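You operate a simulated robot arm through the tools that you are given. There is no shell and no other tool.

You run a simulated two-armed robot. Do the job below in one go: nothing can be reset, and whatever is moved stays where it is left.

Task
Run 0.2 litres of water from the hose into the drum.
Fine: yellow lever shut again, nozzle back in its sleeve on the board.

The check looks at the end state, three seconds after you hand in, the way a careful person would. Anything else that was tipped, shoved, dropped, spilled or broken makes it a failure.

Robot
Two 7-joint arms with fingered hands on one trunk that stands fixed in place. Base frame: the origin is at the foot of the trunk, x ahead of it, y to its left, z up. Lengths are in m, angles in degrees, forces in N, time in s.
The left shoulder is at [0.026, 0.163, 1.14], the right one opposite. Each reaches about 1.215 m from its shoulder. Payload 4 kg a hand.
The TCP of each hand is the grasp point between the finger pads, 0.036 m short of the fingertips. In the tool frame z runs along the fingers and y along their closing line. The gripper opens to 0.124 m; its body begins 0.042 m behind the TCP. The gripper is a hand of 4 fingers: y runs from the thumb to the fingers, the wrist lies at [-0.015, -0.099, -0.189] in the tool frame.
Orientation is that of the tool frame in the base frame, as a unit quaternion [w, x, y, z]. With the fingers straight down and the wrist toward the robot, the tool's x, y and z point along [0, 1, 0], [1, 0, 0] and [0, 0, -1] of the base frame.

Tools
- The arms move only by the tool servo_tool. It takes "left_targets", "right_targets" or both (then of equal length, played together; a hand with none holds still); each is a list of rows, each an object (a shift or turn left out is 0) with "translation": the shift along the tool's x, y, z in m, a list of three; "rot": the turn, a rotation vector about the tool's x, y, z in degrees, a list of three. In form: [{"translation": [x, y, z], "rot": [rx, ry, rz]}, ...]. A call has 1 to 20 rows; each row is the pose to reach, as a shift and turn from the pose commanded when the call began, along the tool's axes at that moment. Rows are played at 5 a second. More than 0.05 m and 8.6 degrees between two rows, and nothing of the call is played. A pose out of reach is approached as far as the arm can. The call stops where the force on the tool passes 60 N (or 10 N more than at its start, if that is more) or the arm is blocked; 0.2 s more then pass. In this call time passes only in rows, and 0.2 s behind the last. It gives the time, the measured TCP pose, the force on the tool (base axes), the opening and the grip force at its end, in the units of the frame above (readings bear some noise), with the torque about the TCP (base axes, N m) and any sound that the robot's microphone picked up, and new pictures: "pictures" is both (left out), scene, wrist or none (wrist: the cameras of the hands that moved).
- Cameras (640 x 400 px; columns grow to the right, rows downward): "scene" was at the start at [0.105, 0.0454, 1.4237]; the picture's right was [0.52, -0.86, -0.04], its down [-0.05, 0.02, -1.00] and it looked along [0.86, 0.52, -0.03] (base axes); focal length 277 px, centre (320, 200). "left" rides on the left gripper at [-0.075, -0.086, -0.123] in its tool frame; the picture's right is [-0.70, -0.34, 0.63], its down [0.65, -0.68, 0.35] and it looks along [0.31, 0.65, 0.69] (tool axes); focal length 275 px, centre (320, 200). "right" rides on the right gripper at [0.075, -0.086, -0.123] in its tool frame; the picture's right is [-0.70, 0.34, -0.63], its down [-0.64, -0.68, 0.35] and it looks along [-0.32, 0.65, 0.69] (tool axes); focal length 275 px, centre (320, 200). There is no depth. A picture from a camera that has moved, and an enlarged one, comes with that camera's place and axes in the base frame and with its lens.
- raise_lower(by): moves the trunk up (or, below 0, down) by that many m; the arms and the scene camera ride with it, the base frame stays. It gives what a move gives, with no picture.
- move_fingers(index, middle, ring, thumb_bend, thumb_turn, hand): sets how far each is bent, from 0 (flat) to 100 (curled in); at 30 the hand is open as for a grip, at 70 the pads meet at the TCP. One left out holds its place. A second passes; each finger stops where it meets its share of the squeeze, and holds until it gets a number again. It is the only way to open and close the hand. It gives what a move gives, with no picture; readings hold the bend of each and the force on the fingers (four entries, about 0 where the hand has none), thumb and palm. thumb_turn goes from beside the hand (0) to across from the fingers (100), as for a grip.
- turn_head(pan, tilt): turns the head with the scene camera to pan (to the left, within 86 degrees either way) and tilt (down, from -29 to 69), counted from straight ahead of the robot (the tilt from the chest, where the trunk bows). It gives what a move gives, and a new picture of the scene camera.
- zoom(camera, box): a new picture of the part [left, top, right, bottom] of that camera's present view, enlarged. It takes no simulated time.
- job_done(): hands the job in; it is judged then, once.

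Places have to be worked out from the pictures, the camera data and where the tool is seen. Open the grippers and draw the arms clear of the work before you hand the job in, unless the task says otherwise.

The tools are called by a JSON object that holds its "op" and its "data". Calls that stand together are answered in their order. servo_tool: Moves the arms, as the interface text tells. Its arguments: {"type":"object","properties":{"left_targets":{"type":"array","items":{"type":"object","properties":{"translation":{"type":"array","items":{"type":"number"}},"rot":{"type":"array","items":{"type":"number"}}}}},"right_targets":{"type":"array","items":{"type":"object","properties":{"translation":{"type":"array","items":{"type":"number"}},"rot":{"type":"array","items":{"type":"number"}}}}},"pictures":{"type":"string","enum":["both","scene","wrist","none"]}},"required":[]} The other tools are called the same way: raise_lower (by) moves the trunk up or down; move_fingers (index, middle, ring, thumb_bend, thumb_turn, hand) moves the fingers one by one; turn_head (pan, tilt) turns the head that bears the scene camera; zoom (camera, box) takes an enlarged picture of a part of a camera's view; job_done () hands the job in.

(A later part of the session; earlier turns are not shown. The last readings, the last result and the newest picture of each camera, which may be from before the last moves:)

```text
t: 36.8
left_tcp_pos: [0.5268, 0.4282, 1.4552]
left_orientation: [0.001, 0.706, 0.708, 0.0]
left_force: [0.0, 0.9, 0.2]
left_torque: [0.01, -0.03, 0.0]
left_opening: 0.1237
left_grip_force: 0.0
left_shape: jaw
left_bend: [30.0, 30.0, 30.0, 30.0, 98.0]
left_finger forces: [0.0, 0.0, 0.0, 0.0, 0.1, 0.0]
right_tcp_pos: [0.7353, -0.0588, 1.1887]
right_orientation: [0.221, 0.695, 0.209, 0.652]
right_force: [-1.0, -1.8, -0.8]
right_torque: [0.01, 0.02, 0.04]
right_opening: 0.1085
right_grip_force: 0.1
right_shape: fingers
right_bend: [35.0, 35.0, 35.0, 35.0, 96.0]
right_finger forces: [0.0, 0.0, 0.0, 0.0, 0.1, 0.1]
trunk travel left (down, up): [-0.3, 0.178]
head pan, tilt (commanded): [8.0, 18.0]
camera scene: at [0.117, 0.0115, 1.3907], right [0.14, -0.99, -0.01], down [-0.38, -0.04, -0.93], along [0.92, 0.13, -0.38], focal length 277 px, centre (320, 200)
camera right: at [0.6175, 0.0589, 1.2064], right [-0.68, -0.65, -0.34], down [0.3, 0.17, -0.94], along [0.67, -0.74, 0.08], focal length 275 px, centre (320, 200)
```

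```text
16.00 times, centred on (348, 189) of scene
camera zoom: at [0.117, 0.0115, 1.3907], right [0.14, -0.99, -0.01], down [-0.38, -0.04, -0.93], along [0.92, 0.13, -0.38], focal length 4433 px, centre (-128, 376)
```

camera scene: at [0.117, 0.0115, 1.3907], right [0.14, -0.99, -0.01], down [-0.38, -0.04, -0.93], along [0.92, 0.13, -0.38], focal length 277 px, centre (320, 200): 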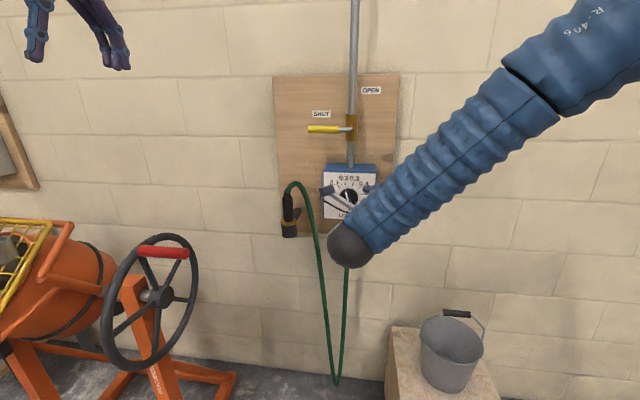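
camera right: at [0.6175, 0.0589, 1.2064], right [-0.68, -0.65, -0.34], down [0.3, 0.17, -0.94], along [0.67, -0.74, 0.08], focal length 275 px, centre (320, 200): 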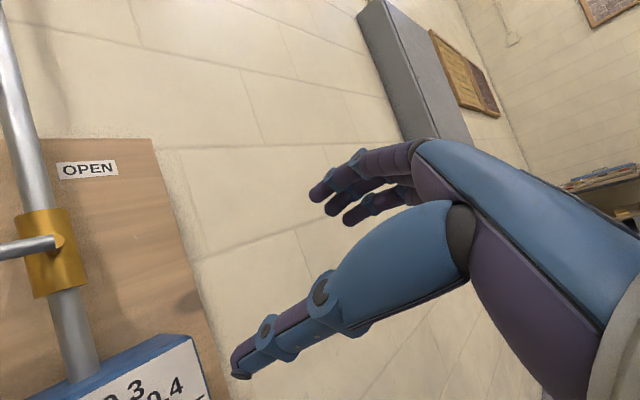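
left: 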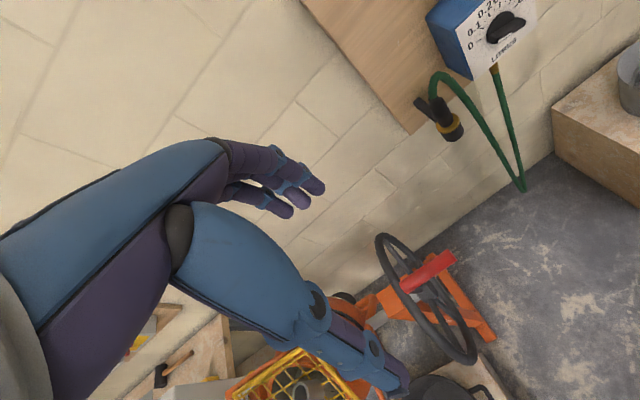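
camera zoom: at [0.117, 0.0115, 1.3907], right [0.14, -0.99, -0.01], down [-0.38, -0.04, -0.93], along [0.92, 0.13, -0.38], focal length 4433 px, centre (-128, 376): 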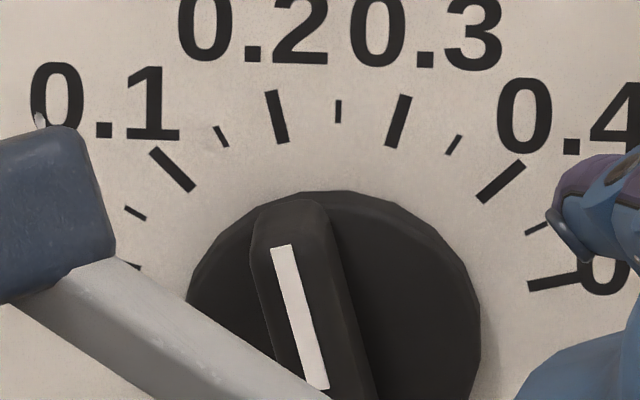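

The dial still reads 0.2. Now I bring the left hand round to fingers-forward, thumb-up (aimed 30° inward) near the nozzle, at a safe height first, while moving the right hand aside.

{"op": "servo_tool", "data": {"left_targets": [{"translation": [-0.01, 0.0208, 0.0156], "rot": [-3.59, -6.22, -3.59]}, {"translation": [-0.02, 0.0415, 0.0312], "rot": [-7.18, -12.45, -7.18]}, {"translation": [-0.03, 0.0623, 0.0468], "rot": [-10.78, -18.67, -10.78]}, {"translation": [-0.04, 0.0831, 0.0625], "rot": [-14.37, -24.89, -14.37]}, {"translation": [-0.05, 0.1038, 0.0781], "rot": [-17.96, -31.12, -17.96]}, {"translation": [-0.06, 0.1246, 0.0937], "rot": [-21.55, -37.34, -21.55]}, {"translation": [-0.07, 0.1454, 0.1093], "rot": [-25.15, -43.56, -25.15]}, {"translation": [-0.08, 0.1662, 0.1249], "rot": [-28.74, -49.78, -28.74]}, {"translation": [-0.09, 0.1869, 0.1405], "rot": [-32.33, -56.01, -32.33]}, {"translation": [-0.1, 0.2077, 0.1562], "rot": [-35.92, -62.23, -35.92]}, {"translation": [-0.11, 0.2285, 0.1718], "rot": [-39.52, -68.45, -39.52]}, {"translation": [-0.12, 0.2492, 0.1874], "rot": [-43.11, -74.68, -43.11]}, {"translation": [-0.13, 0.27, 0.203], "rot": [-46.7, -80.9, -46.7]}], "right_targets": [{"translation": [-0.004, 0.012, 0]}, {"translation": [-0.007, 0.023, 0]}, {"translation": [-0.011, 0.035, 0]}, {"translation": [-0.014, 0.046, 0]}, {"translation": [-0.018, 0.058, 0]}, {"translation": [-0.021, 0.07, 0]}, {"translation": [-0.025, 0.081, 0]}, {"translation": [-0.028, 0.093, 0]}, {"translation": [-0.032, 0.104, 0]}, {"translation": [-0.035, 0.116, 0]}, {"translation": [-0.039, 0.128, 0]}, {"translation": [-0.042, 0.139, 0]}, {"translation": [-0.046, 0.151, 0]}], "pictures": "both"}}

```text
t: 39.6
left_tcp_pos: [0.7904, 0.3069, 1.2782]
left_orientation: [0.671, 0.204, 0.691, -0.175]
left_force: [2.6, -0.9, -8.9]
left_torque: [-0.3, -0.55, 0.01]
left_opening: 0.1239
left_grip_force: 0.1
left_shape: jaw
left_bend: [30.0, 30.0, 30.0, 30.0, 98.0]
left_finger forces: [0.0, 0.0, 0.1, 0.1, 0.1, 0.0]
left hand out of reach, approached as far as the arm can: row 13
right_tcp_pos: [0.737, -0.2098, 1.2369]
right_orientation: [0.222, 0.696, 0.208, 0.65]
right_force: [-0.4, -0.8, 0.5]
right_torque: [-0.04, 0.03, 0.03]
right_opening: 0.1083
right_grip_force: 0.1
right_shape: fingers
right_bend: [35.0, 35.0, 35.0, 35.0, 96.0]
right_finger forces: [0.0, 0.0, 0.1, 0.0, 0.0, 0.0]
trunk travel left (down, up): [-0.3, 0.178]
head pan, tilt (commanded): [8.0, 18.0]
camera scene: at [0.1188, 0.0104, 1.3903], right [0.14, -0.99, -0.01], down [-0.38, -0.04, -0.92], along [0.91, 0.13, -0.38], focal length 277 px, centre (320, 200)
camera right: at [0.619, -0.0913, 1.2559], right [-0.68, -0.65, -0.34], down [0.3, 0.17, -0.94], along [0.67, -0.74, 0.08], focal length 275 px, centre (320, 200)
camera left: at [0.6433, 0.2934, 1.3556], right [0.38, -0.65, 0.66], down [-0.07, -0.73, -0.68], along [0.92, 0.21, -0.32], focal length 275 px, centre (320, 200)
```

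scene: 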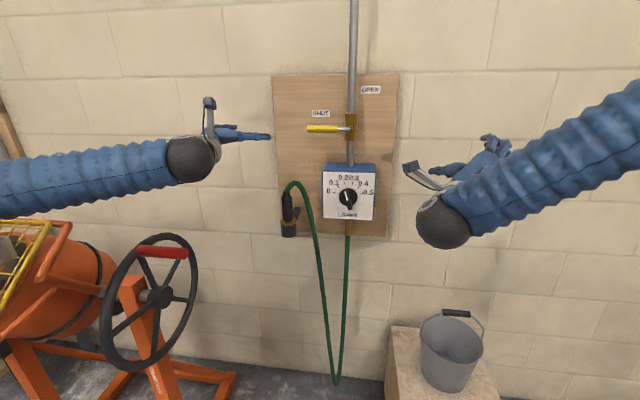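
right: 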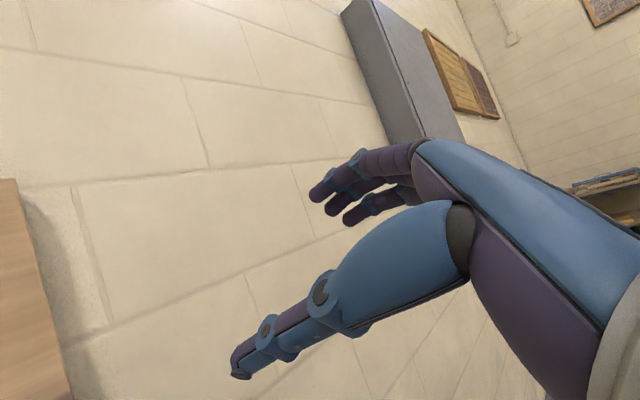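
left: 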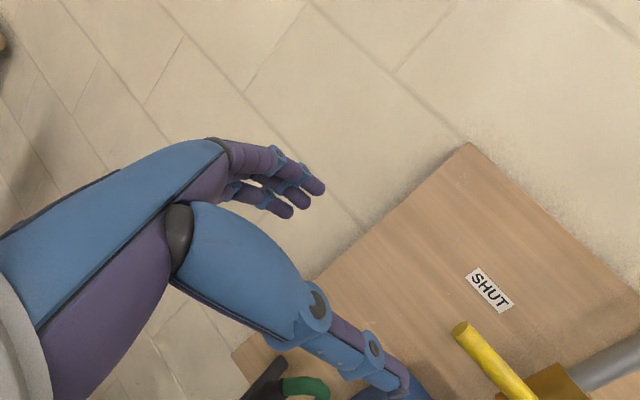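

The left hand is at (0.790, 0.307, 1.278), with orientation within 3° of what I want. I lower it to nozzle-grip height, about 10 cm back from the nozzle.

{"op": "servo_tool", "data": {"left_targets": [{"translation": [0.03, -0.003, 0.004]}, {"translation": [0.07, -0.007, 0.009]}, {"translation": [0.11, -0.011, 0.014]}, {"translation": [0.15, -0.016, 0.02]}, {"translation": [0.19, -0.02, 0.026]}, {"translation": [0.22, -0.024, 0.031]}, {"translation": [0.241, -0.026, 0.0346]}], "pictures": "both"}}

```text
t: 41.2
left_tcp_pos: [0.7829, 0.3246, 1.1654]
left_orientation: [0.62, 0.23, 0.731, -0.167]
left_force: [0.1, 0.1, 0.1]
left_torque: [0.03, 0.03, 0.04]
left_opening: 0.1237
left_grip_force: 0.0
left_shape: jaw
left_bend: [30.0, 30.0, 30.0, 30.0, 98.0]
left_finger forces: [0.1, 0.1, 0.1, 0.0, 0.0, 0.1]
left hand out of reach, approached as far as the arm can: row 1, 2, 3, 4, 5, 6, 7
right_tcp_pos: [0.7379, -0.2074, 1.2385]
right_orientation: [0.223, 0.696, 0.209, 0.65]
right_force: [0.1, 0.1, -0.9]
right_torque: [0.02, 0.02, 0.02]
right_opening: 0.1084
right_grip_force: 0.1
right_shape: fingers
right_bend: [35.0, 35.0, 35.0, 35.0, 96.0]
right_finger forces: [0.0, 0.0, 0.0, 0.0, 0.0, 0.0]
trunk travel left (down, up): [-0.3, 0.178]
head pan, tilt (commanded): [8.0, 18.0]
camera scene: at [0.119, 0.0123, 1.3904], right [0.14, -0.99, -0.01], down [-0.38, -0.04, -0.92], along [0.92, 0.13, -0.38], focal length 277 px, centre (320, 200)
camera left: at [0.6448, 0.3101, 1.2588], right [0.43, -0.71, 0.56], down [-0.17, -0.67, -0.72], along [0.89, 0.22, -0.41], focal length 275 px, centre (320, 200)
```

scene: 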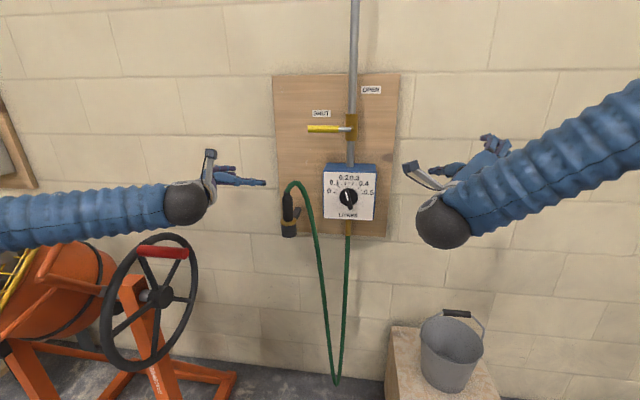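
left: 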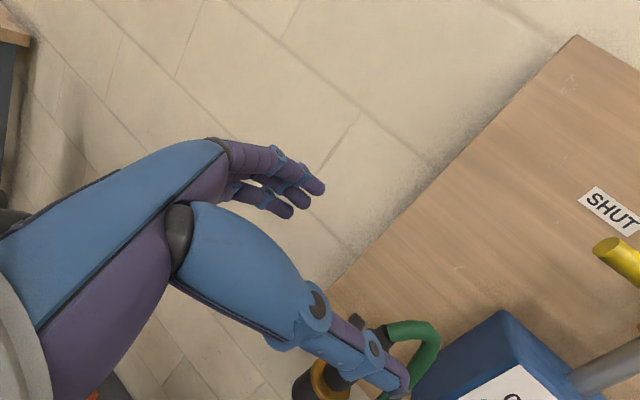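

Reach is limited here because the wrist is too close to the shoulder with the hand aimed inward. I swing the hand to point straight ahead (wrist further out), slightly pitched down, while moving towards the nozzle.

{"op": "servo_tool", "data": {"left_targets": [{"translation": [0.01, -0.014, 0.012], "rot": [-6, 1, 0]}, {"translation": [0.03, -0.028, 0.026], "rot": [-12, 2, 0]}, {"translation": [0.05, -0.042, 0.04], "rot": [-18, 3, 0]}, {"translation": [0.07, -0.056, 0.055], "rot": [-24, 4, 0]}, {"translation": [0.089, -0.07, 0.07], "rot": [-30, 5, 0]}], "pictures": "both"}}

```text
t: 42.4
left_tcp_pos: [0.7894, 0.2835, 1.1633]
left_orientation: [0.607, 0.088, 0.788, 0.048]
left_force: [0.6, 0.2, -1.2]
left_torque: [0.05, 0.04, -0.03]
left_opening: 0.1238
left_grip_force: 0.0
left_shape: jaw
left_bend: [30.0, 30.0, 30.0, 30.0, 98.0]
left_finger forces: [0.2, 0.0, 0.1, 0.0, 0.0, 0.0]
left hand out of reach, approached as far as the arm can: row 1, 2, 3, 4, 5
right_tcp_pos: [0.7374, -0.207, 1.2381]
right_orientation: [0.221, 0.696, 0.209, 0.651]
right_force: [-0.5, -0.8, -0.4]
right_torque: [0.03, 0.01, 0.03]
right_opening: 0.1086
right_grip_force: 0.1
right_shape: fingers
right_bend: [35.0, 35.0, 35.0, 35.0, 96.0]
right_finger forces: [0.1, 0.0, 0.0, 0.0, 0.0, 0.1]
trunk travel left (down, up): [-0.3, 0.178]
head pan, tilt (commanded): [8.0, 18.0]
camera scene: at [0.1193, 0.0112, 1.3904], right [0.14, -0.99, -0.01], down [-0.38, -0.04, -0.92], along [0.91, 0.13, -0.38], focal length 277 px, centre (320, 200)
camera left: at [0.6823, 0.189, 1.2527], right [0.76, -0.49, 0.43], down [0.12, -0.55, -0.83], along [0.64, 0.68, -0.36], focal length 275 px, centre (320, 200)
```

scene: 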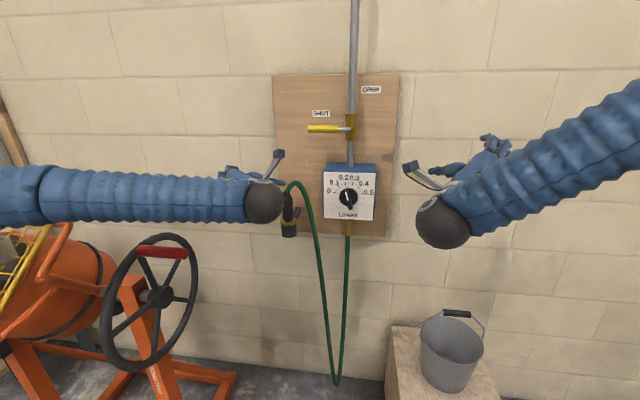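
left: 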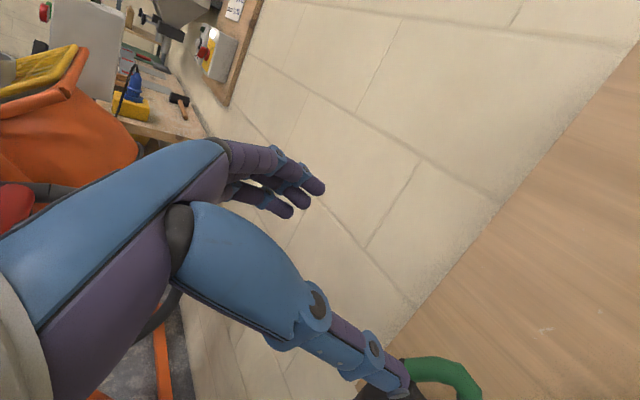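

The elbow is out to the left, so a hand flexed to the right (fingers pointing right-forward, palm towards me) suits the arm far better and also keeps clear of the hose. I rise a little and yaw the hand to −65°.

{"op": "servo_tool", "data": {"left_targets": [{"translation": [-0.01, 0.004, 0.002], "rot": [7.65, -2.4, -0.2]}, {"translation": [-0.02, 0.008, 0.005], "rot": [15.3, -4.8, -0.4]}, {"translation": [-0.03, 0.0125, 0.007], "rot": [22.95, -7.2, -0.55]}, {"translation": [-0.04, 0.017, 0.01], "rot": [30.6, -9.6, -0.75]}, {"translation": [-0.05, 0.021, 0.012], "rot": [38.25, -12, -0.95]}, {"translation": [-0.06, 0.025, 0.0145], "rot": [45.9, -14.4, -1.1]}, {"translation": [-0.07, 0.029, 0.017], "rot": [53.55, -16.8, -1.3]}, {"translation": [-0.08, 0.0335, 0.0193], "rot": [61.2, -19.2, -1.5]}], "pictures": "both"}}

```text
t: 44.2
left_tcp_pos: [0.8286, 0.3027, 1.24]
left_orientation: [0.593, 0.381, 0.599, -0.381]
left_force: [0.5, -0.1, -0.1]
left_torque: [0.0, 0.0, -0.02]
left_opening: 0.1239
left_grip_force: 0.1
left_shape: jaw
left_bend: [30.0, 30.0, 30.0, 30.0, 98.0]
left_finger forces: [0.1, 0.0, 0.1, 0.1, 0.0, 0.1]
right_tcp_pos: [0.7367, -0.206, 1.2386]
right_orientation: [0.222, 0.696, 0.209, 0.65]
right_force: [0.7, -0.4, 0.1]
right_torque: [0.04, 0.0, -0.02]
right_opening: 0.1084
right_grip_force: 0.1
right_shape: fingers
right_bend: [35.0, 35.0, 35.0, 35.0, 96.0]
right_finger forces: [0.1, 0.1, 0.0, 0.0, 0.1, 0.1]
trunk travel left (down, up): [-0.3, 0.178]
head pan, tilt (commanded): [8.0, 18.0]
camera scene: at [0.119, 0.0125, 1.3904], right [0.14, -0.99, -0.01], down [-0.38, -0.04, -0.92], along [0.91, 0.13, -0.38], focal length 277 px, centre (320, 200)
camera left: at [0.7019, 0.3774, 1.3176], right [-0.04, -0.72, 0.69], down [-0.48, -0.6, -0.64], along [0.88, -0.35, -0.32], focal length 275 px, centre (320, 200)
```

scene: 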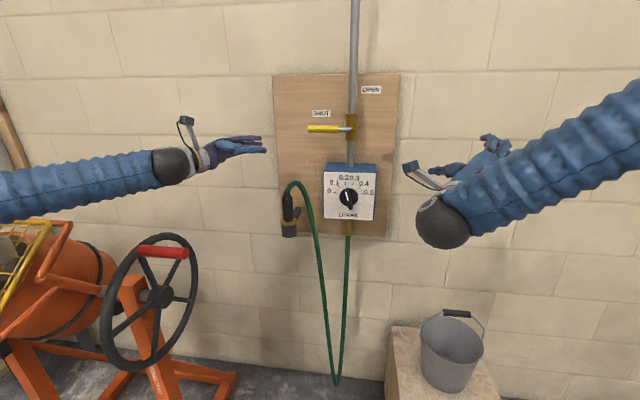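
left: 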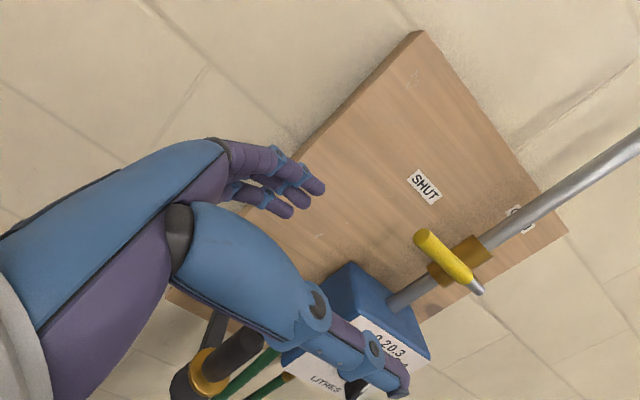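

The pose is reached exactly. I zoom the left wrist camera on the nozzle to refine its position before going over it.

{"op": "zoom", "data": {"camera": "left", "box": [150, 280, 310, 400]}}

{"op": "zoom", "data": {"camera": "scene", "box": [264, 170, 328, 250]}}

```text
3.33 times, centred on (230, 340) of left
camera zoom: at [0.7019, 0.3774, 1.3176], right [-0.04, -0.72, 0.69], down [-0.48, -0.6, -0.64], along [0.88, -0.35, -0.32], focal length 918 px, centre (620, -267)
```

zoom: 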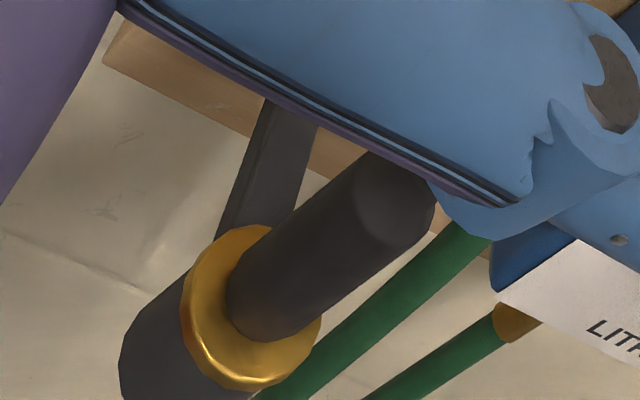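

```text
5.00 times, centred on (296, 210) of scene
camera zoom: at [0.119, 0.0125, 1.3904], right [0.14, -0.99, -0.01], down [-0.38, -0.04, -0.92], along [0.91, 0.13, -0.38], focal length 1385 px, centre (440, 150)
```

zoom: 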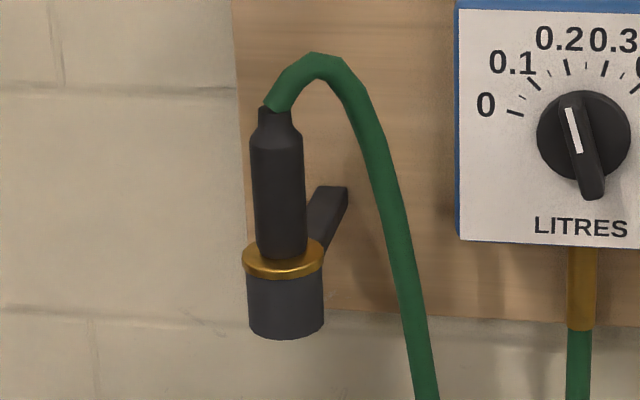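

The nozzle axis is at about (0.894, 0.228). I move the open hand over it at z≈1.19, so it can come straight down with the hose leaving through the open front of the hand.

{"op": "servo_tool", "data": {"left_targets": [{"translation": [0.008, 0.008, 0.03]}, {"translation": [0.02, 0.016, 0.06]}, {"translation": [0.035, 0.024, 0.085]}, {"translation": [0.049, 0.0275, 0.095]}], "pictures": "both"}}

{"op": "zoom", "data": {"camera": "scene", "box": [240, 130, 340, 250]}}

```text
t: 45.2
left_tcp_pos: [0.8907, 0.2385, 1.2353]
left_orientation: [0.576, 0.385, 0.614, -0.38]
left_force: [0.4, -0.7, -0.4]
left_torque: [0.03, 0.0, 0.0]
left_opening: 0.1241
left_grip_force: 0.0
left_shape: jaw
left_bend: [30.0, 30.0, 30.0, 30.0, 98.0]
left_finger forces: [0.0, 0.0, 0.0, 0.1, 0.1, 0.1]
left hand out of reach, approached as far as the arm can: row 1, 2, 3, 4
right_tcp_pos: [0.7374, -0.2066, 1.2381]
right_orientation: [0.222, 0.695, 0.209, 0.651]
right_force: [0.2, 0.0, -0.5]
right_torque: [0.02, -0.04, -0.03]
right_opening: 0.1084
right_grip_force: 0.1
right_shape: fingers
right_bend: [35.0, 35.0, 35.0, 35.0, 96.0]
right_finger forces: [0.1, 0.0, 0.0, 0.0, 0.0, 0.0]
trunk travel left (down, up): [-0.3, 0.178]
head pan, tilt (commanded): [8.0, 18.0]
camera scene: at [0.1191, 0.0118, 1.3904], right [0.14, -0.99, -0.01], down [-0.38, -0.04, -0.92], along [0.91, 0.13, -0.38], focal length 277 px, centre (320, 200)
camera left: at [0.766, 0.3137, 1.3184], right [-0.01, -0.74, 0.67], down [-0.5, -0.58, -0.64], along [0.86, -0.35, -0.36], focal length 275 px, centre (320, 200)
```

scene: 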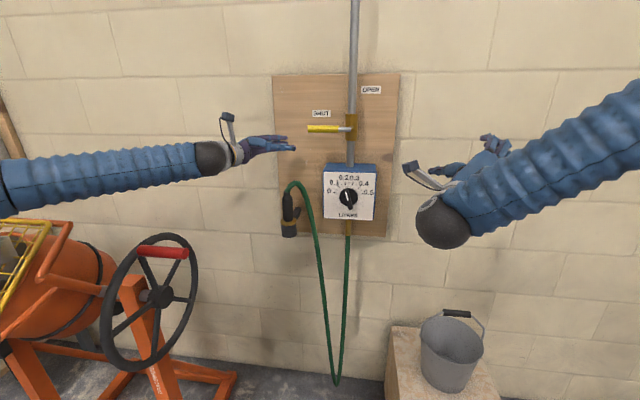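
left: 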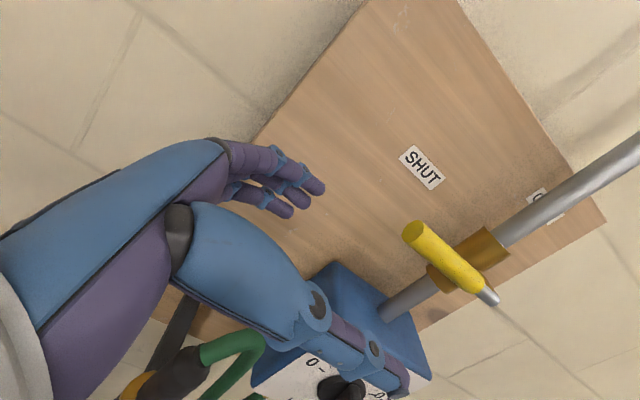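

```text
3.33 times, centred on (290, 190) of scene
camera zoom: at [0.1191, 0.0118, 1.3904], right [0.14, -0.99, -0.01], down [-0.38, -0.04, -0.92], along [0.91, 0.13, -0.38], focal length 924 px, centre (420, 233)
```

zoom: 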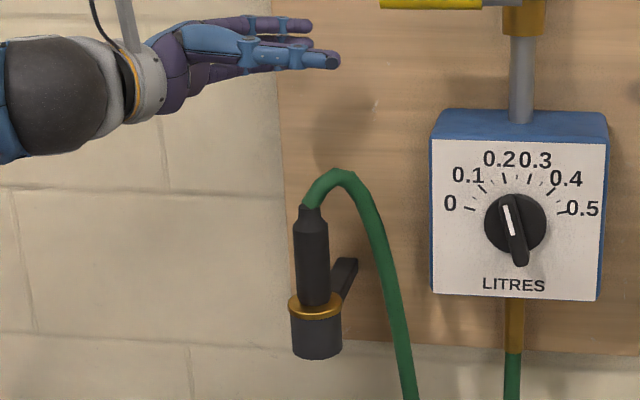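

Lowering with level fingers hits a limit (z stays at 1.235); the solver wants the fingers pitched down. I pitch the hand down 25° while lowering, which still grips a vertical handle well.

{"op": "servo_tool", "data": {"left_targets": [{"translation": [0.015, 0, 0.003], "rot": [0, 6.25, 0]}, {"translation": [0.03, 0, 0.006], "rot": [0, 12.5, 0]}, {"translation": [0.05, 0, 0.009], "rot": [0, 18.75, 0]}, {"translation": [0.07, 0, 0.011], "rot": [0, 25, 0]}], "pictures": "both"}}

{"op": "zoom", "data": {"camera": "scene", "box": [240, 130, 340, 250]}}

```text
t: 46.2
left_tcp_pos: [0.8901, 0.2307, 1.1657]
left_orientation: [0.428, 0.459, 0.724, -0.287]
left_force: [-0.8, 0.2, -0.9]
left_torque: [0.0, 0.01, 0.0]
left_opening: 0.1236
left_grip_force: 0.2
left_shape: jaw
left_bend: [30.0, 30.0, 30.0, 30.0, 98.0]
left_finger forces: [0.0, 0.0, 0.1, 0.0, 0.1, 0.0]
right_tcp_pos: [0.7372, -0.2098, 1.2379]
right_orientation: [0.222, 0.695, 0.208, 0.651]
right_force: [0.3, -0.3, 0.6]
right_torque: [0.01, 0.02, -0.02]
right_opening: 0.1083
right_grip_force: 0.1
right_shape: fingers
right_bend: [35.0, 35.0, 35.0, 35.0, 96.0]
right_finger forces: [0.0, 0.0, 0.0, 0.0, 0.0, 0.0]
trunk travel left (down, up): [-0.3, 0.178]
head pan, tilt (commanded): [8.0, 18.0]
camera scene: at [0.1186, 0.0109, 1.3905], right [0.14, -0.99, -0.01], down [-0.38, -0.04, -0.92], along [0.92, 0.13, -0.38], focal length 277 px, centre (320, 200)
camera left: at [0.7846, 0.2632, 1.2918], right [0.07, -0.94, 0.33], down [-0.63, -0.29, -0.72], along [0.77, -0.16, -0.62], focal length 275 px, centre (320, 200)
```

scene: 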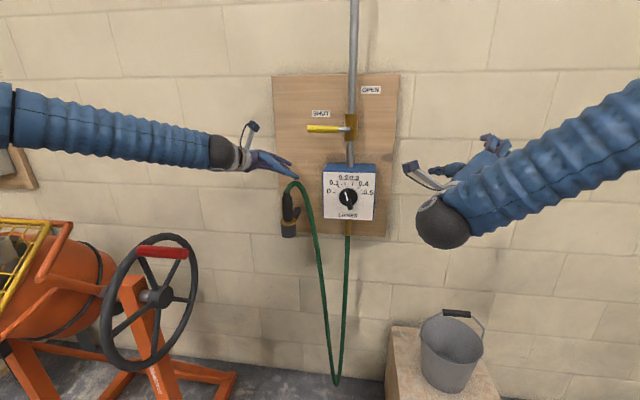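
left: 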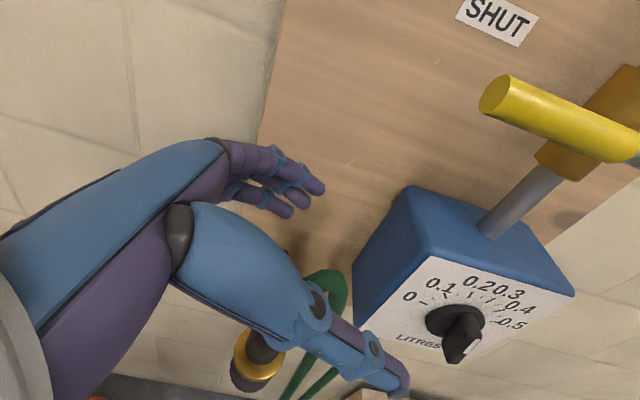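

```text
3.33 times, centred on (290, 190) of scene
camera zoom: at [0.1186, 0.0109, 1.3905], right [0.14, -0.99, -0.01], down [-0.38, -0.04, -0.92], along [0.92, 0.13, -0.38], focal length 924 px, centre (420, 233)
```

zoom: 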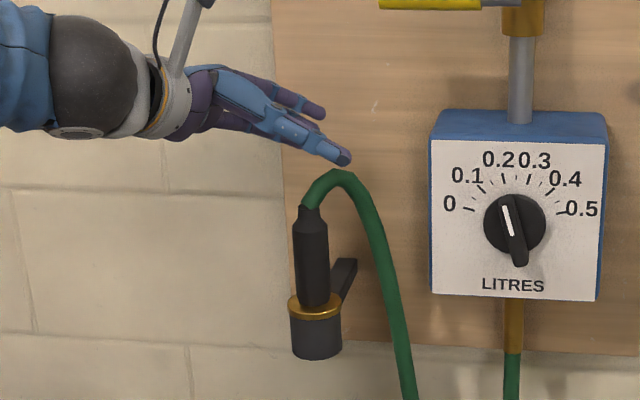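

That works: the hand is now at (0.890, 0.231, 1.166), pitched 28°, straddling above the nozzle. I lower it straight down half-way and check.

{"op": "servo_tool", "data": {"left_targets": [{"translation": [0.027, 0.001, 0.016]}, {"translation": [0.055, 0.002, 0.031]}], "pictures": "both"}}

{"op": "zoom", "data": {"camera": "scene", "box": [240, 130, 340, 250]}}

{"op": "zoom", "data": {"camera": "left", "box": [180, 200, 420, 400]}}

```text
t: 46.8
left_tcp_pos: [0.8916, 0.2309, 1.1006]
left_orientation: [0.429, 0.459, 0.723, -0.288]
left_force: [-0.9, 0.4, 0.1]
left_torque: [0.01, 0.01, -0.01]
left_opening: 0.1238
left_grip_force: 0.0
left_shape: jaw
left_bend: [30.0, 30.0, 30.0, 30.0, 98.0]
left_finger forces: [0.1, 0.0, 0.0, 0.0, 0.1, 0.1]
right_tcp_pos: [0.7364, -0.2063, 1.2372]
right_orientation: [0.223, 0.696, 0.208, 0.65]
right_force: [0.0, 0.1, -0.3]
right_torque: [0.02, -0.03, -0.02]
right_opening: 0.1084
right_grip_force: 0.0
right_shape: fingers
right_bend: [35.0, 35.0, 35.0, 35.0, 96.0]
right_finger forces: [0.0, 0.1, 0.0, 0.0, 0.0, 0.1]
trunk travel left (down, up): [-0.3, 0.178]
head pan, tilt (commanded): [8.0, 18.0]
camera scene: at [0.119, 0.0127, 1.3903], right [0.14, -0.99, -0.01], down [-0.38, -0.04, -0.92], along [0.91, 0.13, -0.38], focal length 277 px, centre (320, 200)
camera left: at [0.7857, 0.2647, 1.2267], right [0.07, -0.94, 0.33], down [-0.63, -0.3, -0.72], along [0.77, -0.16, -0.62], focal length 275 px, centre (320, 200)
```

scene: 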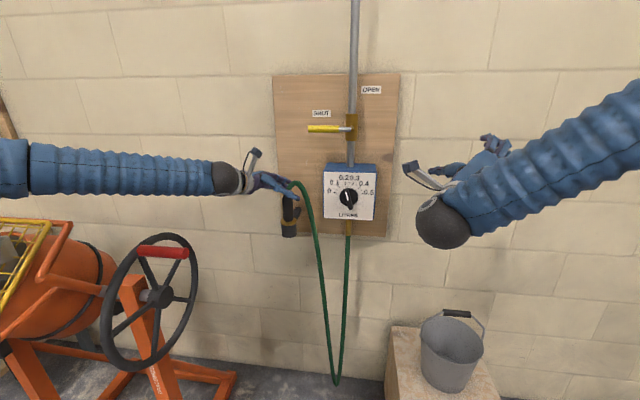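
left: 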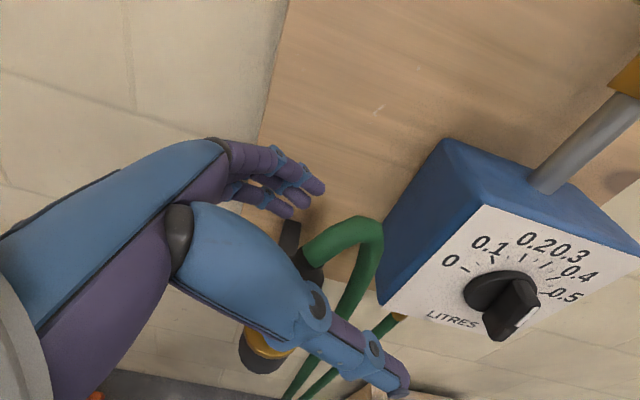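

```text
3.33 times, centred on (290, 190) of scene
camera zoom: at [0.119, 0.0127, 1.3903], right [0.14, -0.99, -0.01], down [-0.38, -0.04, -0.92], along [0.91, 0.13, -0.38], focal length 924 px, centre (420, 233)
```

zoom: 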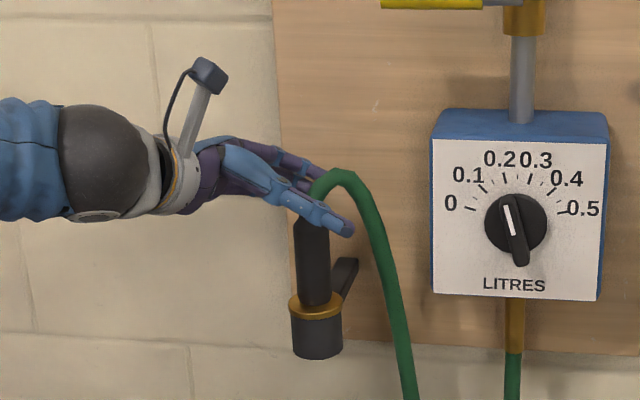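

```text
2.00 times, centred on (300, 300) of left
camera zoom: at [0.7857, 0.2647, 1.2267], right [0.07, -0.94, 0.33], down [-0.63, -0.3, -0.72], along [0.77, -0.16, -0.62], focal length 551 px, centre (360, 0)
```

zoom: 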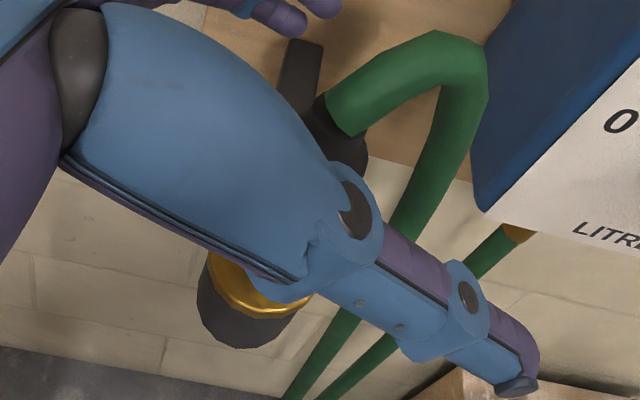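

Thumb is in front of the nozzle and the fingers behind, hose free between them. I descend the remaining 58 mm.

{"op": "servo_tool", "data": {"left_targets": [{"translation": [0.026, 0.001, 0.015]}, {"translation": [0.052, 0.001, 0.029]}], "pictures": "both"}}

{"op": "zoom", "data": {"camera": "scene", "box": [250, 150, 330, 250]}}

{"op": "zoom", "data": {"camera": "left", "box": [180, 140, 420, 340]}}

```text
t: 47.4
left_tcp_pos: [0.8924, 0.2301, 1.042]
left_orientation: [0.43, 0.458, 0.723, -0.287]
left_force: [-0.7, -0.7, 1.0]
left_torque: [0.01, -0.01, -0.02]
left_opening: 0.1234
left_grip_force: 0.1
left_shape: jaw
left_bend: [30.0, 30.0, 30.0, 30.0, 98.0]
left_finger forces: [0.0, 0.1, 0.0, 0.1, 0.0, 0.0]
right_tcp_pos: [0.7376, -0.2082, 1.2388]
right_orientation: [0.222, 0.695, 0.209, 0.651]
right_force: [0.2, -0.8, 0.5]
right_torque: [0.01, 0.01, -0.04]
right_opening: 0.1083
right_grip_force: 0.0
right_shape: fingers
right_bend: [35.0, 35.0, 35.0, 35.0, 96.0]
right_finger forces: [0.0, 0.0, 0.0, 0.0, 0.0, 0.0]
trunk travel left (down, up): [-0.3, 0.178]
head pan, tilt (commanded): [8.0, 18.0]
camera scene: at [0.1188, 0.0123, 1.3904], right [0.14, -0.99, -0.01], down [-0.38, -0.04, -0.92], along [0.92, 0.13, -0.38], focal length 277 px, centre (320, 200)
camera left: at [0.7862, 0.2631, 1.1684], right [0.07, -0.94, 0.33], down [-0.63, -0.3, -0.72], along [0.77, -0.16, -0.62], focal length 275 px, centre (320, 200)
```

scene: 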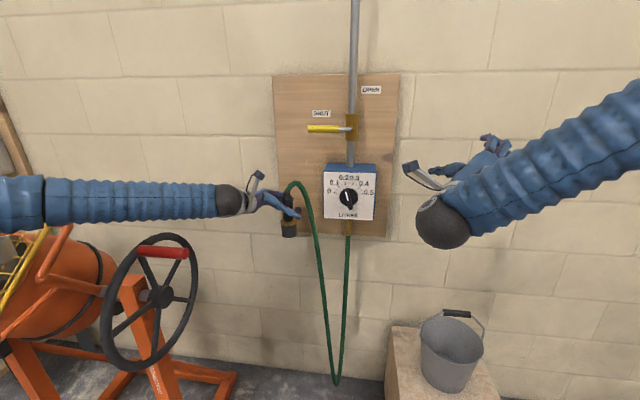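
left: 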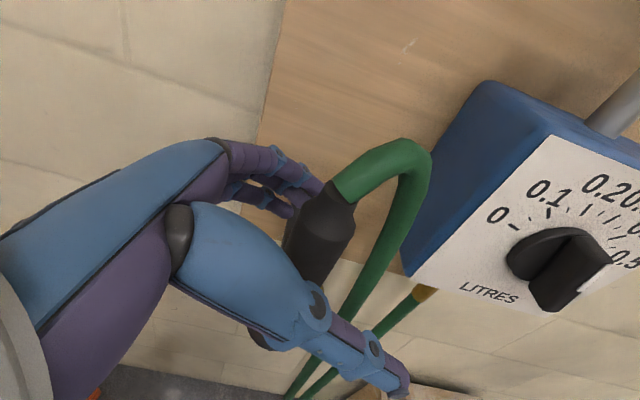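

```text
4.00 times, centred on (290, 200) of scene
camera zoom: at [0.1188, 0.0123, 1.3904], right [0.14, -0.99, -0.01], down [-0.38, -0.04, -0.92], along [0.92, 0.13, -0.38], focal length 1108 px, centre (440, 200)
```

zoom: 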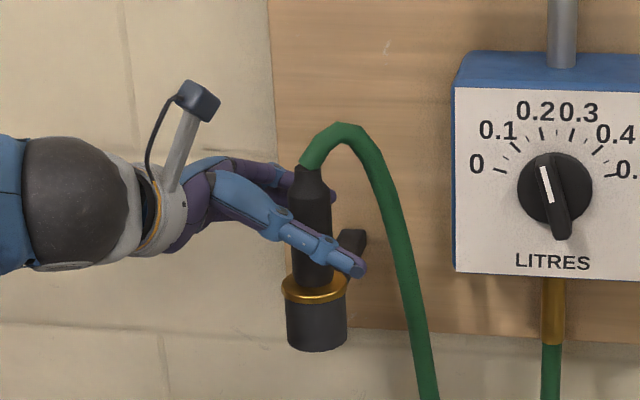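

```text
2.00 times, centred on (300, 240) of left
camera zoom: at [0.7862, 0.2631, 1.1684], right [0.07, -0.94, 0.33], down [-0.63, -0.3, -0.72], along [0.77, -0.16, -0.62], focal length 551 px, centre (360, 120)
```

zoom: 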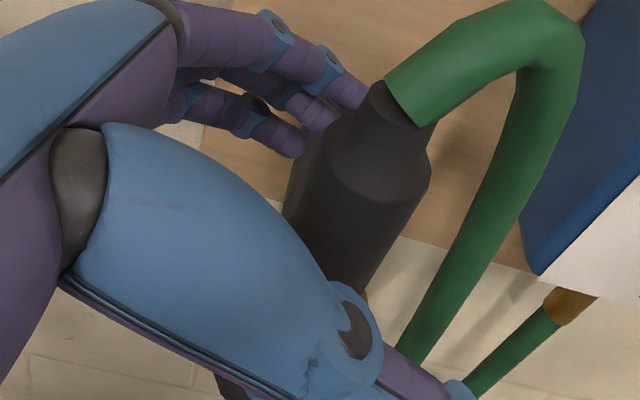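

The nozzle grip is centred between thumb and fingers within a few millimetres. I close gently in steps to see that both sides meet evenly.

{"op": "move_fingers", "data": {"hand": "left", "index": 54, "middle": 54, "ring": 54, "thumb_bend": 54}}

{"op": "zoom", "data": {"camera": "left", "box": [180, 140, 420, 340]}}

{"op": "zoom", "data": {"camera": "scene", "box": [250, 150, 330, 250]}}

```text
t: 48.4
left_tcp_pos: [0.8914, 0.2298, 1.0422]
left_orientation: [0.429, 0.459, 0.723, -0.288]
left_force: [0.3, 0.3, -1.2]
left_torque: [0.01, 0.04, -0.02]
left_opening: 0.0499
left_grip_force: 0.1
left_shape: fingers
left_bend: [54.0, 54.0, 54.0, 54.0, 98.0]
left_finger forces: [0.0, 0.0, 0.0, 0.0, 0.0, 0.0]
right_tcp_pos: [0.7363, -0.2077, 1.2373]
right_orientation: [0.222, 0.695, 0.208, 0.651]
right_force: [0.3, -0.8, -0.9]
right_torque: [0.02, 0.02, -0.02]
right_opening: 0.1083
right_grip_force: 0.0
right_shape: fingers
right_bend: [35.0, 35.0, 35.0, 35.0, 96.0]
right_finger forces: [0.1, 0.0, 0.0, 0.0, 0.0, 0.1]
trunk travel left (down, up): [-0.3, 0.178]
head pan, tilt (commanded): [8.0, 18.0]
```

```text
2.00 times, centred on (300, 240) of left
camera zoom: at [0.786, 0.2628, 1.1683], right [0.07, -0.94, 0.33], down [-0.63, -0.3, -0.72], along [0.77, -0.16, -0.62], focal length 551 px, centre (360, 120)
```

zoom: 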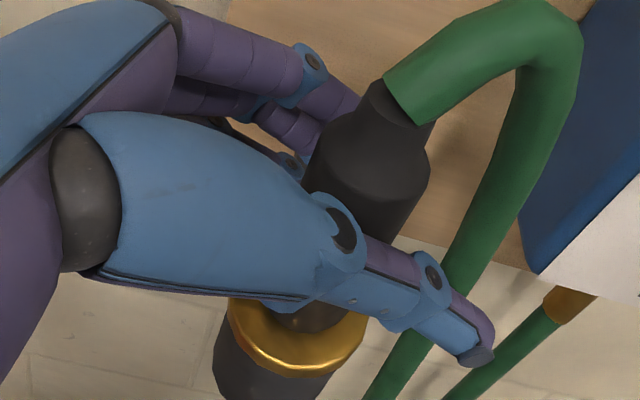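

```text
4.00 times, centred on (290, 200) of scene
camera zoom: at [0.1186, 0.0121, 1.3904], right [0.14, -0.99, -0.01], down [-0.38, -0.04, -0.92], along [0.92, 0.13, -0.38], focal length 1108 px, centre (440, 200)
```

zoom: 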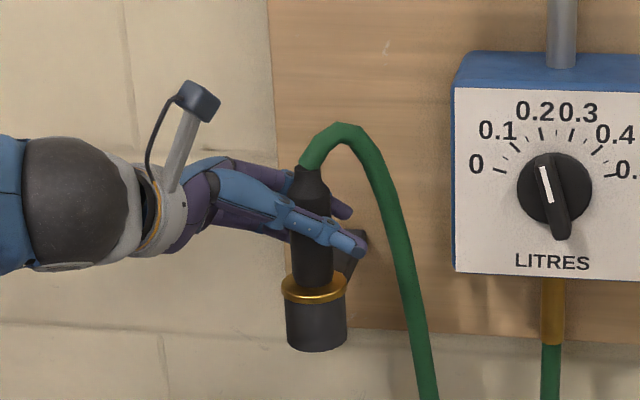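

Still no contact and the thumb crosses the grip at mid height. I close fully; the fingers stop at their share of the squeeze.

{"op": "move_fingers", "data": {"hand": "left", "index": 72, "middle": 72, "ring": 72, "thumb_bend": 72}}

{"op": "zoom", "data": {"camera": "left", "box": [180, 140, 420, 340]}}

{"op": "zoom", "data": {"camera": "scene", "box": [250, 150, 330, 250]}}

```text
t: 49.4
left_tcp_pos: [0.8922, 0.2302, 1.0424]
left_orientation: [0.43, 0.458, 0.722, -0.288]
left_force: [6.5, 0.3, 5.9]
left_torque: [0.04, -0.73, -0.05]
left_opening: 0.0197
left_grip_force: 30.1
left_shape: fingers
left_bend: [64.0, 66.0, 59.0, 64.0, 97.0]
left_finger forces: [12.8, 8.9, 11.1, 0.0, 27.1, 0.0]
right_tcp_pos: [0.7366, -0.2073, 1.2377]
right_orientation: [0.222, 0.695, 0.209, 0.651]
right_force: [-0.2, 0.1, -0.4]
right_torque: [0.0, -0.02, 0.04]
right_opening: 0.1085
right_grip_force: 0.1
right_shape: fingers
right_bend: [35.0, 35.0, 35.0, 35.0, 96.0]
right_finger forces: [0.0, 0.1, 0.0, 0.0, 0.0, 0.0]
trunk travel left (down, up): [-0.3, 0.178]
head pan, tilt (commanded): [8.0, 18.0]
```

```text
2.00 times, centred on (300, 240) of left
camera zoom: at [0.7861, 0.2628, 1.1688], right [0.07, -0.94, 0.33], down [-0.63, -0.3, -0.72], along [0.77, -0.16, -0.62], focal length 551 px, centre (360, 120)
```

zoom: 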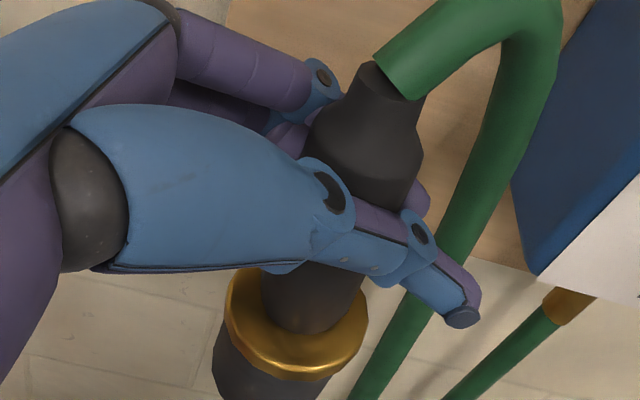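

```text
4.00 times, centred on (290, 200) of scene
camera zoom: at [0.1187, 0.0121, 1.3905], right [0.14, -0.99, -0.01], down [-0.38, -0.04, -0.92], along [0.92, 0.13, -0.38], focal length 1108 px, centre (440, 200)
```

zoom: 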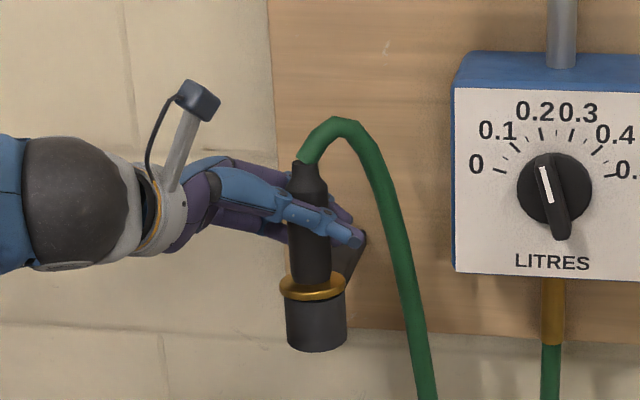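

Firm grip (30 N), nozzle slightly canted in the sleeve. I lift straight up in small steps and watch the forces.

{"op": "servo_tool", "data": {"left_targets": [{"translation": [-0.009, 0, -0.0047]}, {"translation": [-0.018, 0, -0.0094]}, {"translation": [-0.0265, -0.0007, -0.0141]}], "pictures": "none"}}

{"op": "zoom", "data": {"camera": "scene", "box": [250, 150, 330, 250]}}

```text
t: 50.2
left_tcp_pos: [0.8914, 0.2301, 1.0703]
left_orientation: [0.428, 0.458, 0.724, -0.288]
left_force: [4.9, 1.1, -3.6]
left_torque: [0.08, -0.53, 0.02]
left_opening: 0.0194
left_grip_force: 29.8
left_shape: fingers
left_bend: [64.0, 66.0, 59.0, 64.0, 97.0]
left_finger forces: [12.5, 8.8, 11.4, 0.0, 26.7, 0.1]
right_tcp_pos: [0.7369, -0.2076, 1.2391]
right_orientation: [0.221, 0.696, 0.209, 0.651]
right_force: [-1.0, 0.5, 0.0]
right_torque: [0.04, 0.03, 0.01]
right_opening: 0.1084
right_grip_force: 0.0
right_shape: fingers
right_bend: [35.0, 35.0, 35.0, 35.0, 96.0]
right_finger forces: [0.0, 0.1, 0.1, 0.1, 0.1, 0.0]
trunk travel left (down, up): [-0.3, 0.178]
head pan, tilt (commanded): [8.0, 18.0]
```

```text
4.00 times, centred on (290, 200) of scene
camera zoom: at [0.1195, 0.0122, 1.3903], right [0.14, -0.99, -0.01], down [-0.38, -0.04, -0.92], along [0.91, 0.13, -0.38], focal length 1108 px, centre (440, 200)
```

zoom: 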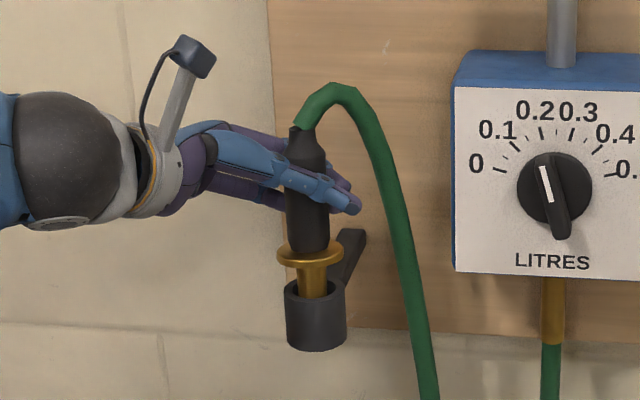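

It comes out cleanly: a brass spout about 23 mm thick under the flange. I keep lifting another 7 cm; the seated hand pose (0.892, 0.230, 1.042) is my reference for putting it back.

{"op": "servo_tool", "data": {"left_targets": [{"translation": [-0.0155, -0.0004, -0.0082]}, {"translation": [-0.031, -0.0008, -0.0165]}, {"translation": [-0.0465, -0.0012, -0.0247]}, {"translation": [-0.0618, -0.0016, -0.0329]}], "pictures": "scene"}}

{"op": "zoom", "data": {"camera": "scene", "box": [250, 120, 330, 240]}}

```text
t: 51.2
left_tcp_pos: [0.891, 0.2287, 1.1426]
left_orientation: [0.429, 0.457, 0.724, -0.287]
left_force: [0.3, -0.5, -1.6]
left_torque: [0.01, 0.01, 0.02]
left_opening: 0.0199
left_grip_force: 27.0
left_shape: fingers
left_bend: [64.0, 67.0, 61.0, 64.0, 94.0]
left_finger forces: [14.1, 6.9, 6.8, 0.1, 26.9, 0.0]
right_tcp_pos: [0.7368, -0.2074, 1.2392]
right_orientation: [0.222, 0.695, 0.209, 0.651]
right_force: [-0.1, -0.5, -0.3]
right_torque: [-0.02, 0.02, 0.01]
right_opening: 0.1084
right_grip_force: 0.2
right_shape: fingers
right_bend: [35.0, 35.0, 35.0, 35.0, 96.0]
right_finger forces: [0.0, 0.0, 0.0, 0.0, 0.0, 0.0]
trunk travel left (down, up): [-0.3, 0.178]
head pan, tilt (commanded): [8.0, 18.0]
camera scene: at [0.1184, 0.0118, 1.3905], right [0.14, -0.99, -0.01], down [-0.38, -0.04, -0.92], along [0.92, 0.13, -0.38], focal length 277 px, centre (320, 200)
```

scene: 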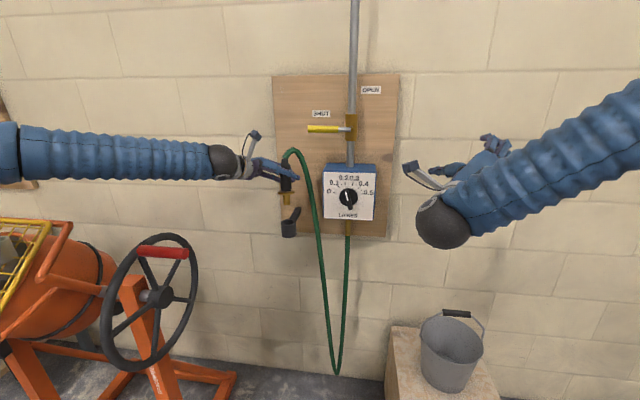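

```text
3.33 times, centred on (290, 180) of scene
camera zoom: at [0.1184, 0.0118, 1.3905], right [0.14, -0.99, -0.01], down [-0.38, -0.04, -0.92], along [0.92, 0.13, -0.38], focal length 924 px, centre (420, 267)
```

zoom: 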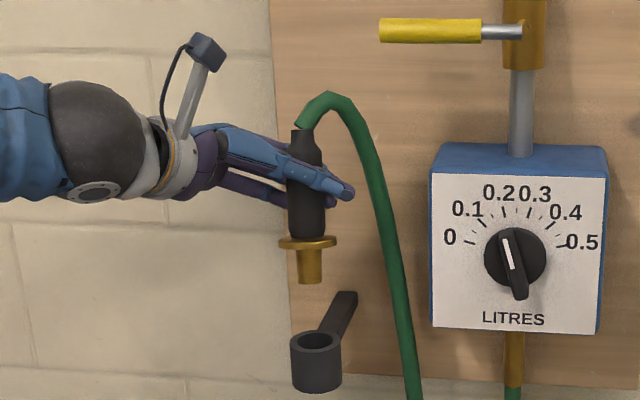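

The nozzle hangs vertically from the hand with its tip about 9.5 cm below the TCP. I raise it to z≈1.27 and begin carrying it left along the wall side, behind the handwheel.

{"op": "servo_tool", "data": {"left_targets": [{"translation": [-0.0309, -0.0008, -0.0163]}, {"translation": [-0.0619, -0.0016, -0.0326]}, {"translation": [-0.0759, 0.0102, -0.0708]}, {"translation": [-0.0769, 0.0264, -0.1124], "rot": [-1.77, -0.05, -0.93]}, {"translation": [-0.068, 0.0381, -0.1451], "rot": [-3.53, -0.09, -1.86]}, {"translation": [-0.0525, 0.0491, -0.1748], "rot": [-6.19, -0.16, -3.26]}, {"translation": [-0.0388, 0.0584, -0.2012], "rot": [-8.84, -0.23, -4.66]}], "pictures": "both"}}

{"op": "turn_head", "data": {"pan": 30, "tilt": 18}}

```text
t: 52.8
left_tcp_pos: [0.8807, 0.3992, 1.2693]
left_orientation: [0.453, 0.393, 0.76, -0.25]
left_force: [0.2, 0.5, -2.5]
left_torque: [-0.03, 0.05, 0.01]
left_opening: 0.02
left_grip_force: 27.3
left_shape: fingers
left_bend: [64.0, 67.0, 62.0, 64.0, 94.0]
left_finger forces: [14.2, 6.9, 6.6, 0.1, 26.7, 0.1]
right_tcp_pos: [0.7356, -0.2072, 1.2382]
right_orientation: [0.222, 0.695, 0.209, 0.651]
right_force: [-0.5, 0.1, -0.4]
right_torque: [-0.02, -0.03, 0.03]
right_opening: 0.1087
right_grip_force: 0.1
right_shape: fingers
right_bend: [35.0, 35.0, 35.0, 35.0, 96.0]
right_finger forces: [0.0, 0.0, 0.0, 0.0, 0.0, 0.0]
trunk travel left (down, up): [-0.3, 0.178]
head pan, tilt (commanded): [8.0, 18.0]
camera scene: at [0.1184, 0.0127, 1.3905], right [0.14, -0.99, -0.01], down [-0.38, -0.04, -0.92], along [0.92, 0.13, -0.38], focal length 277 px, centre (320, 200)
camera left: at [0.7712, 0.4141, 1.3961], right [0.23, -0.92, 0.33], down [-0.57, -0.4, -0.72], along [0.79, -0.02, -0.62], focal length 275 px, centre (320, 200)
```

scene: 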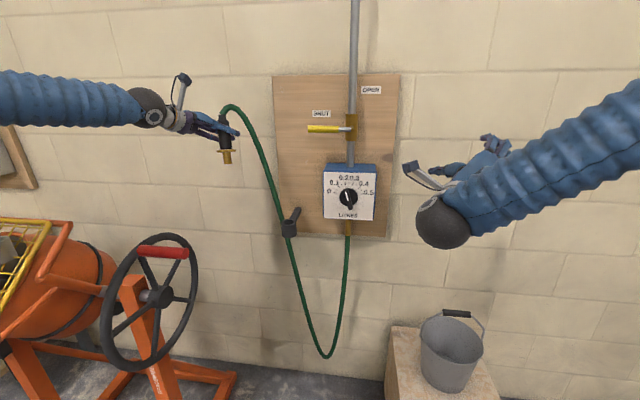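
left: 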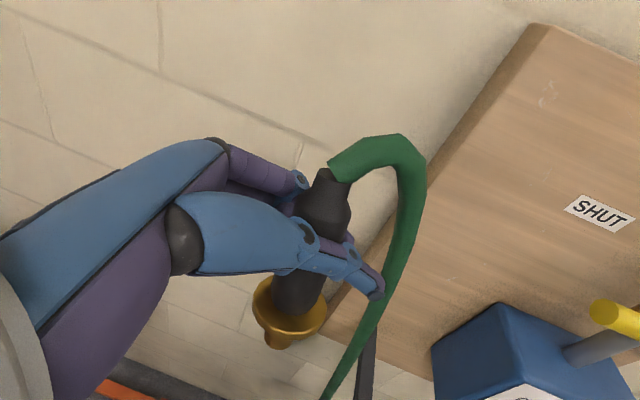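

```text
t: 53.6
left_tcp_pos: [0.8808, 0.3987, 1.2694]
left_orientation: [0.452, 0.393, 0.761, -0.25]
left_force: [-0.1, 0.3, -2.2]
left_torque: [-0.01, 0.0, 0.02]
left_opening: 0.02
left_grip_force: 27.4
left_shape: fingers
left_bend: [64.0, 67.0, 62.0, 64.0, 94.0]
left_finger forces: [14.2, 6.9, 6.4, 0.1, 26.6, 0.0]
right_tcp_pos: [0.7374, -0.2071, 1.2378]
right_orientation: [0.222, 0.695, 0.209, 0.651]
right_force: [-0.2, 0.0, -0.8]
right_torque: [-0.01, 0.02, 0.0]
right_opening: 0.1086
right_grip_force: 0.1
right_shape: fingers
right_bend: [35.0, 35.0, 35.0, 35.0, 96.0]
right_finger forces: [0.0, 0.1, 0.0, 0.0, 0.1, 0.1]
trunk travel left (down, up): [-0.3, 0.178]
head pan, tilt (commanded): [30.0, 18.0]
camera scene: at [0.1073, 0.0461, 1.3913], right [0.5, -0.87, -0.04], down [-0.34, -0.15, -0.93], along [0.8, 0.47, -0.37], focal length 277 px, centre (320, 200)
```

scene: 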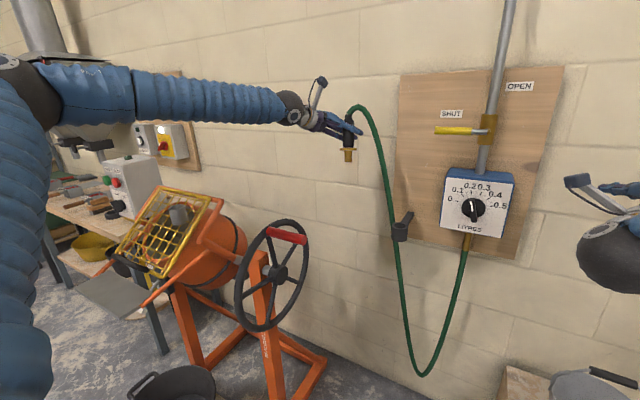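

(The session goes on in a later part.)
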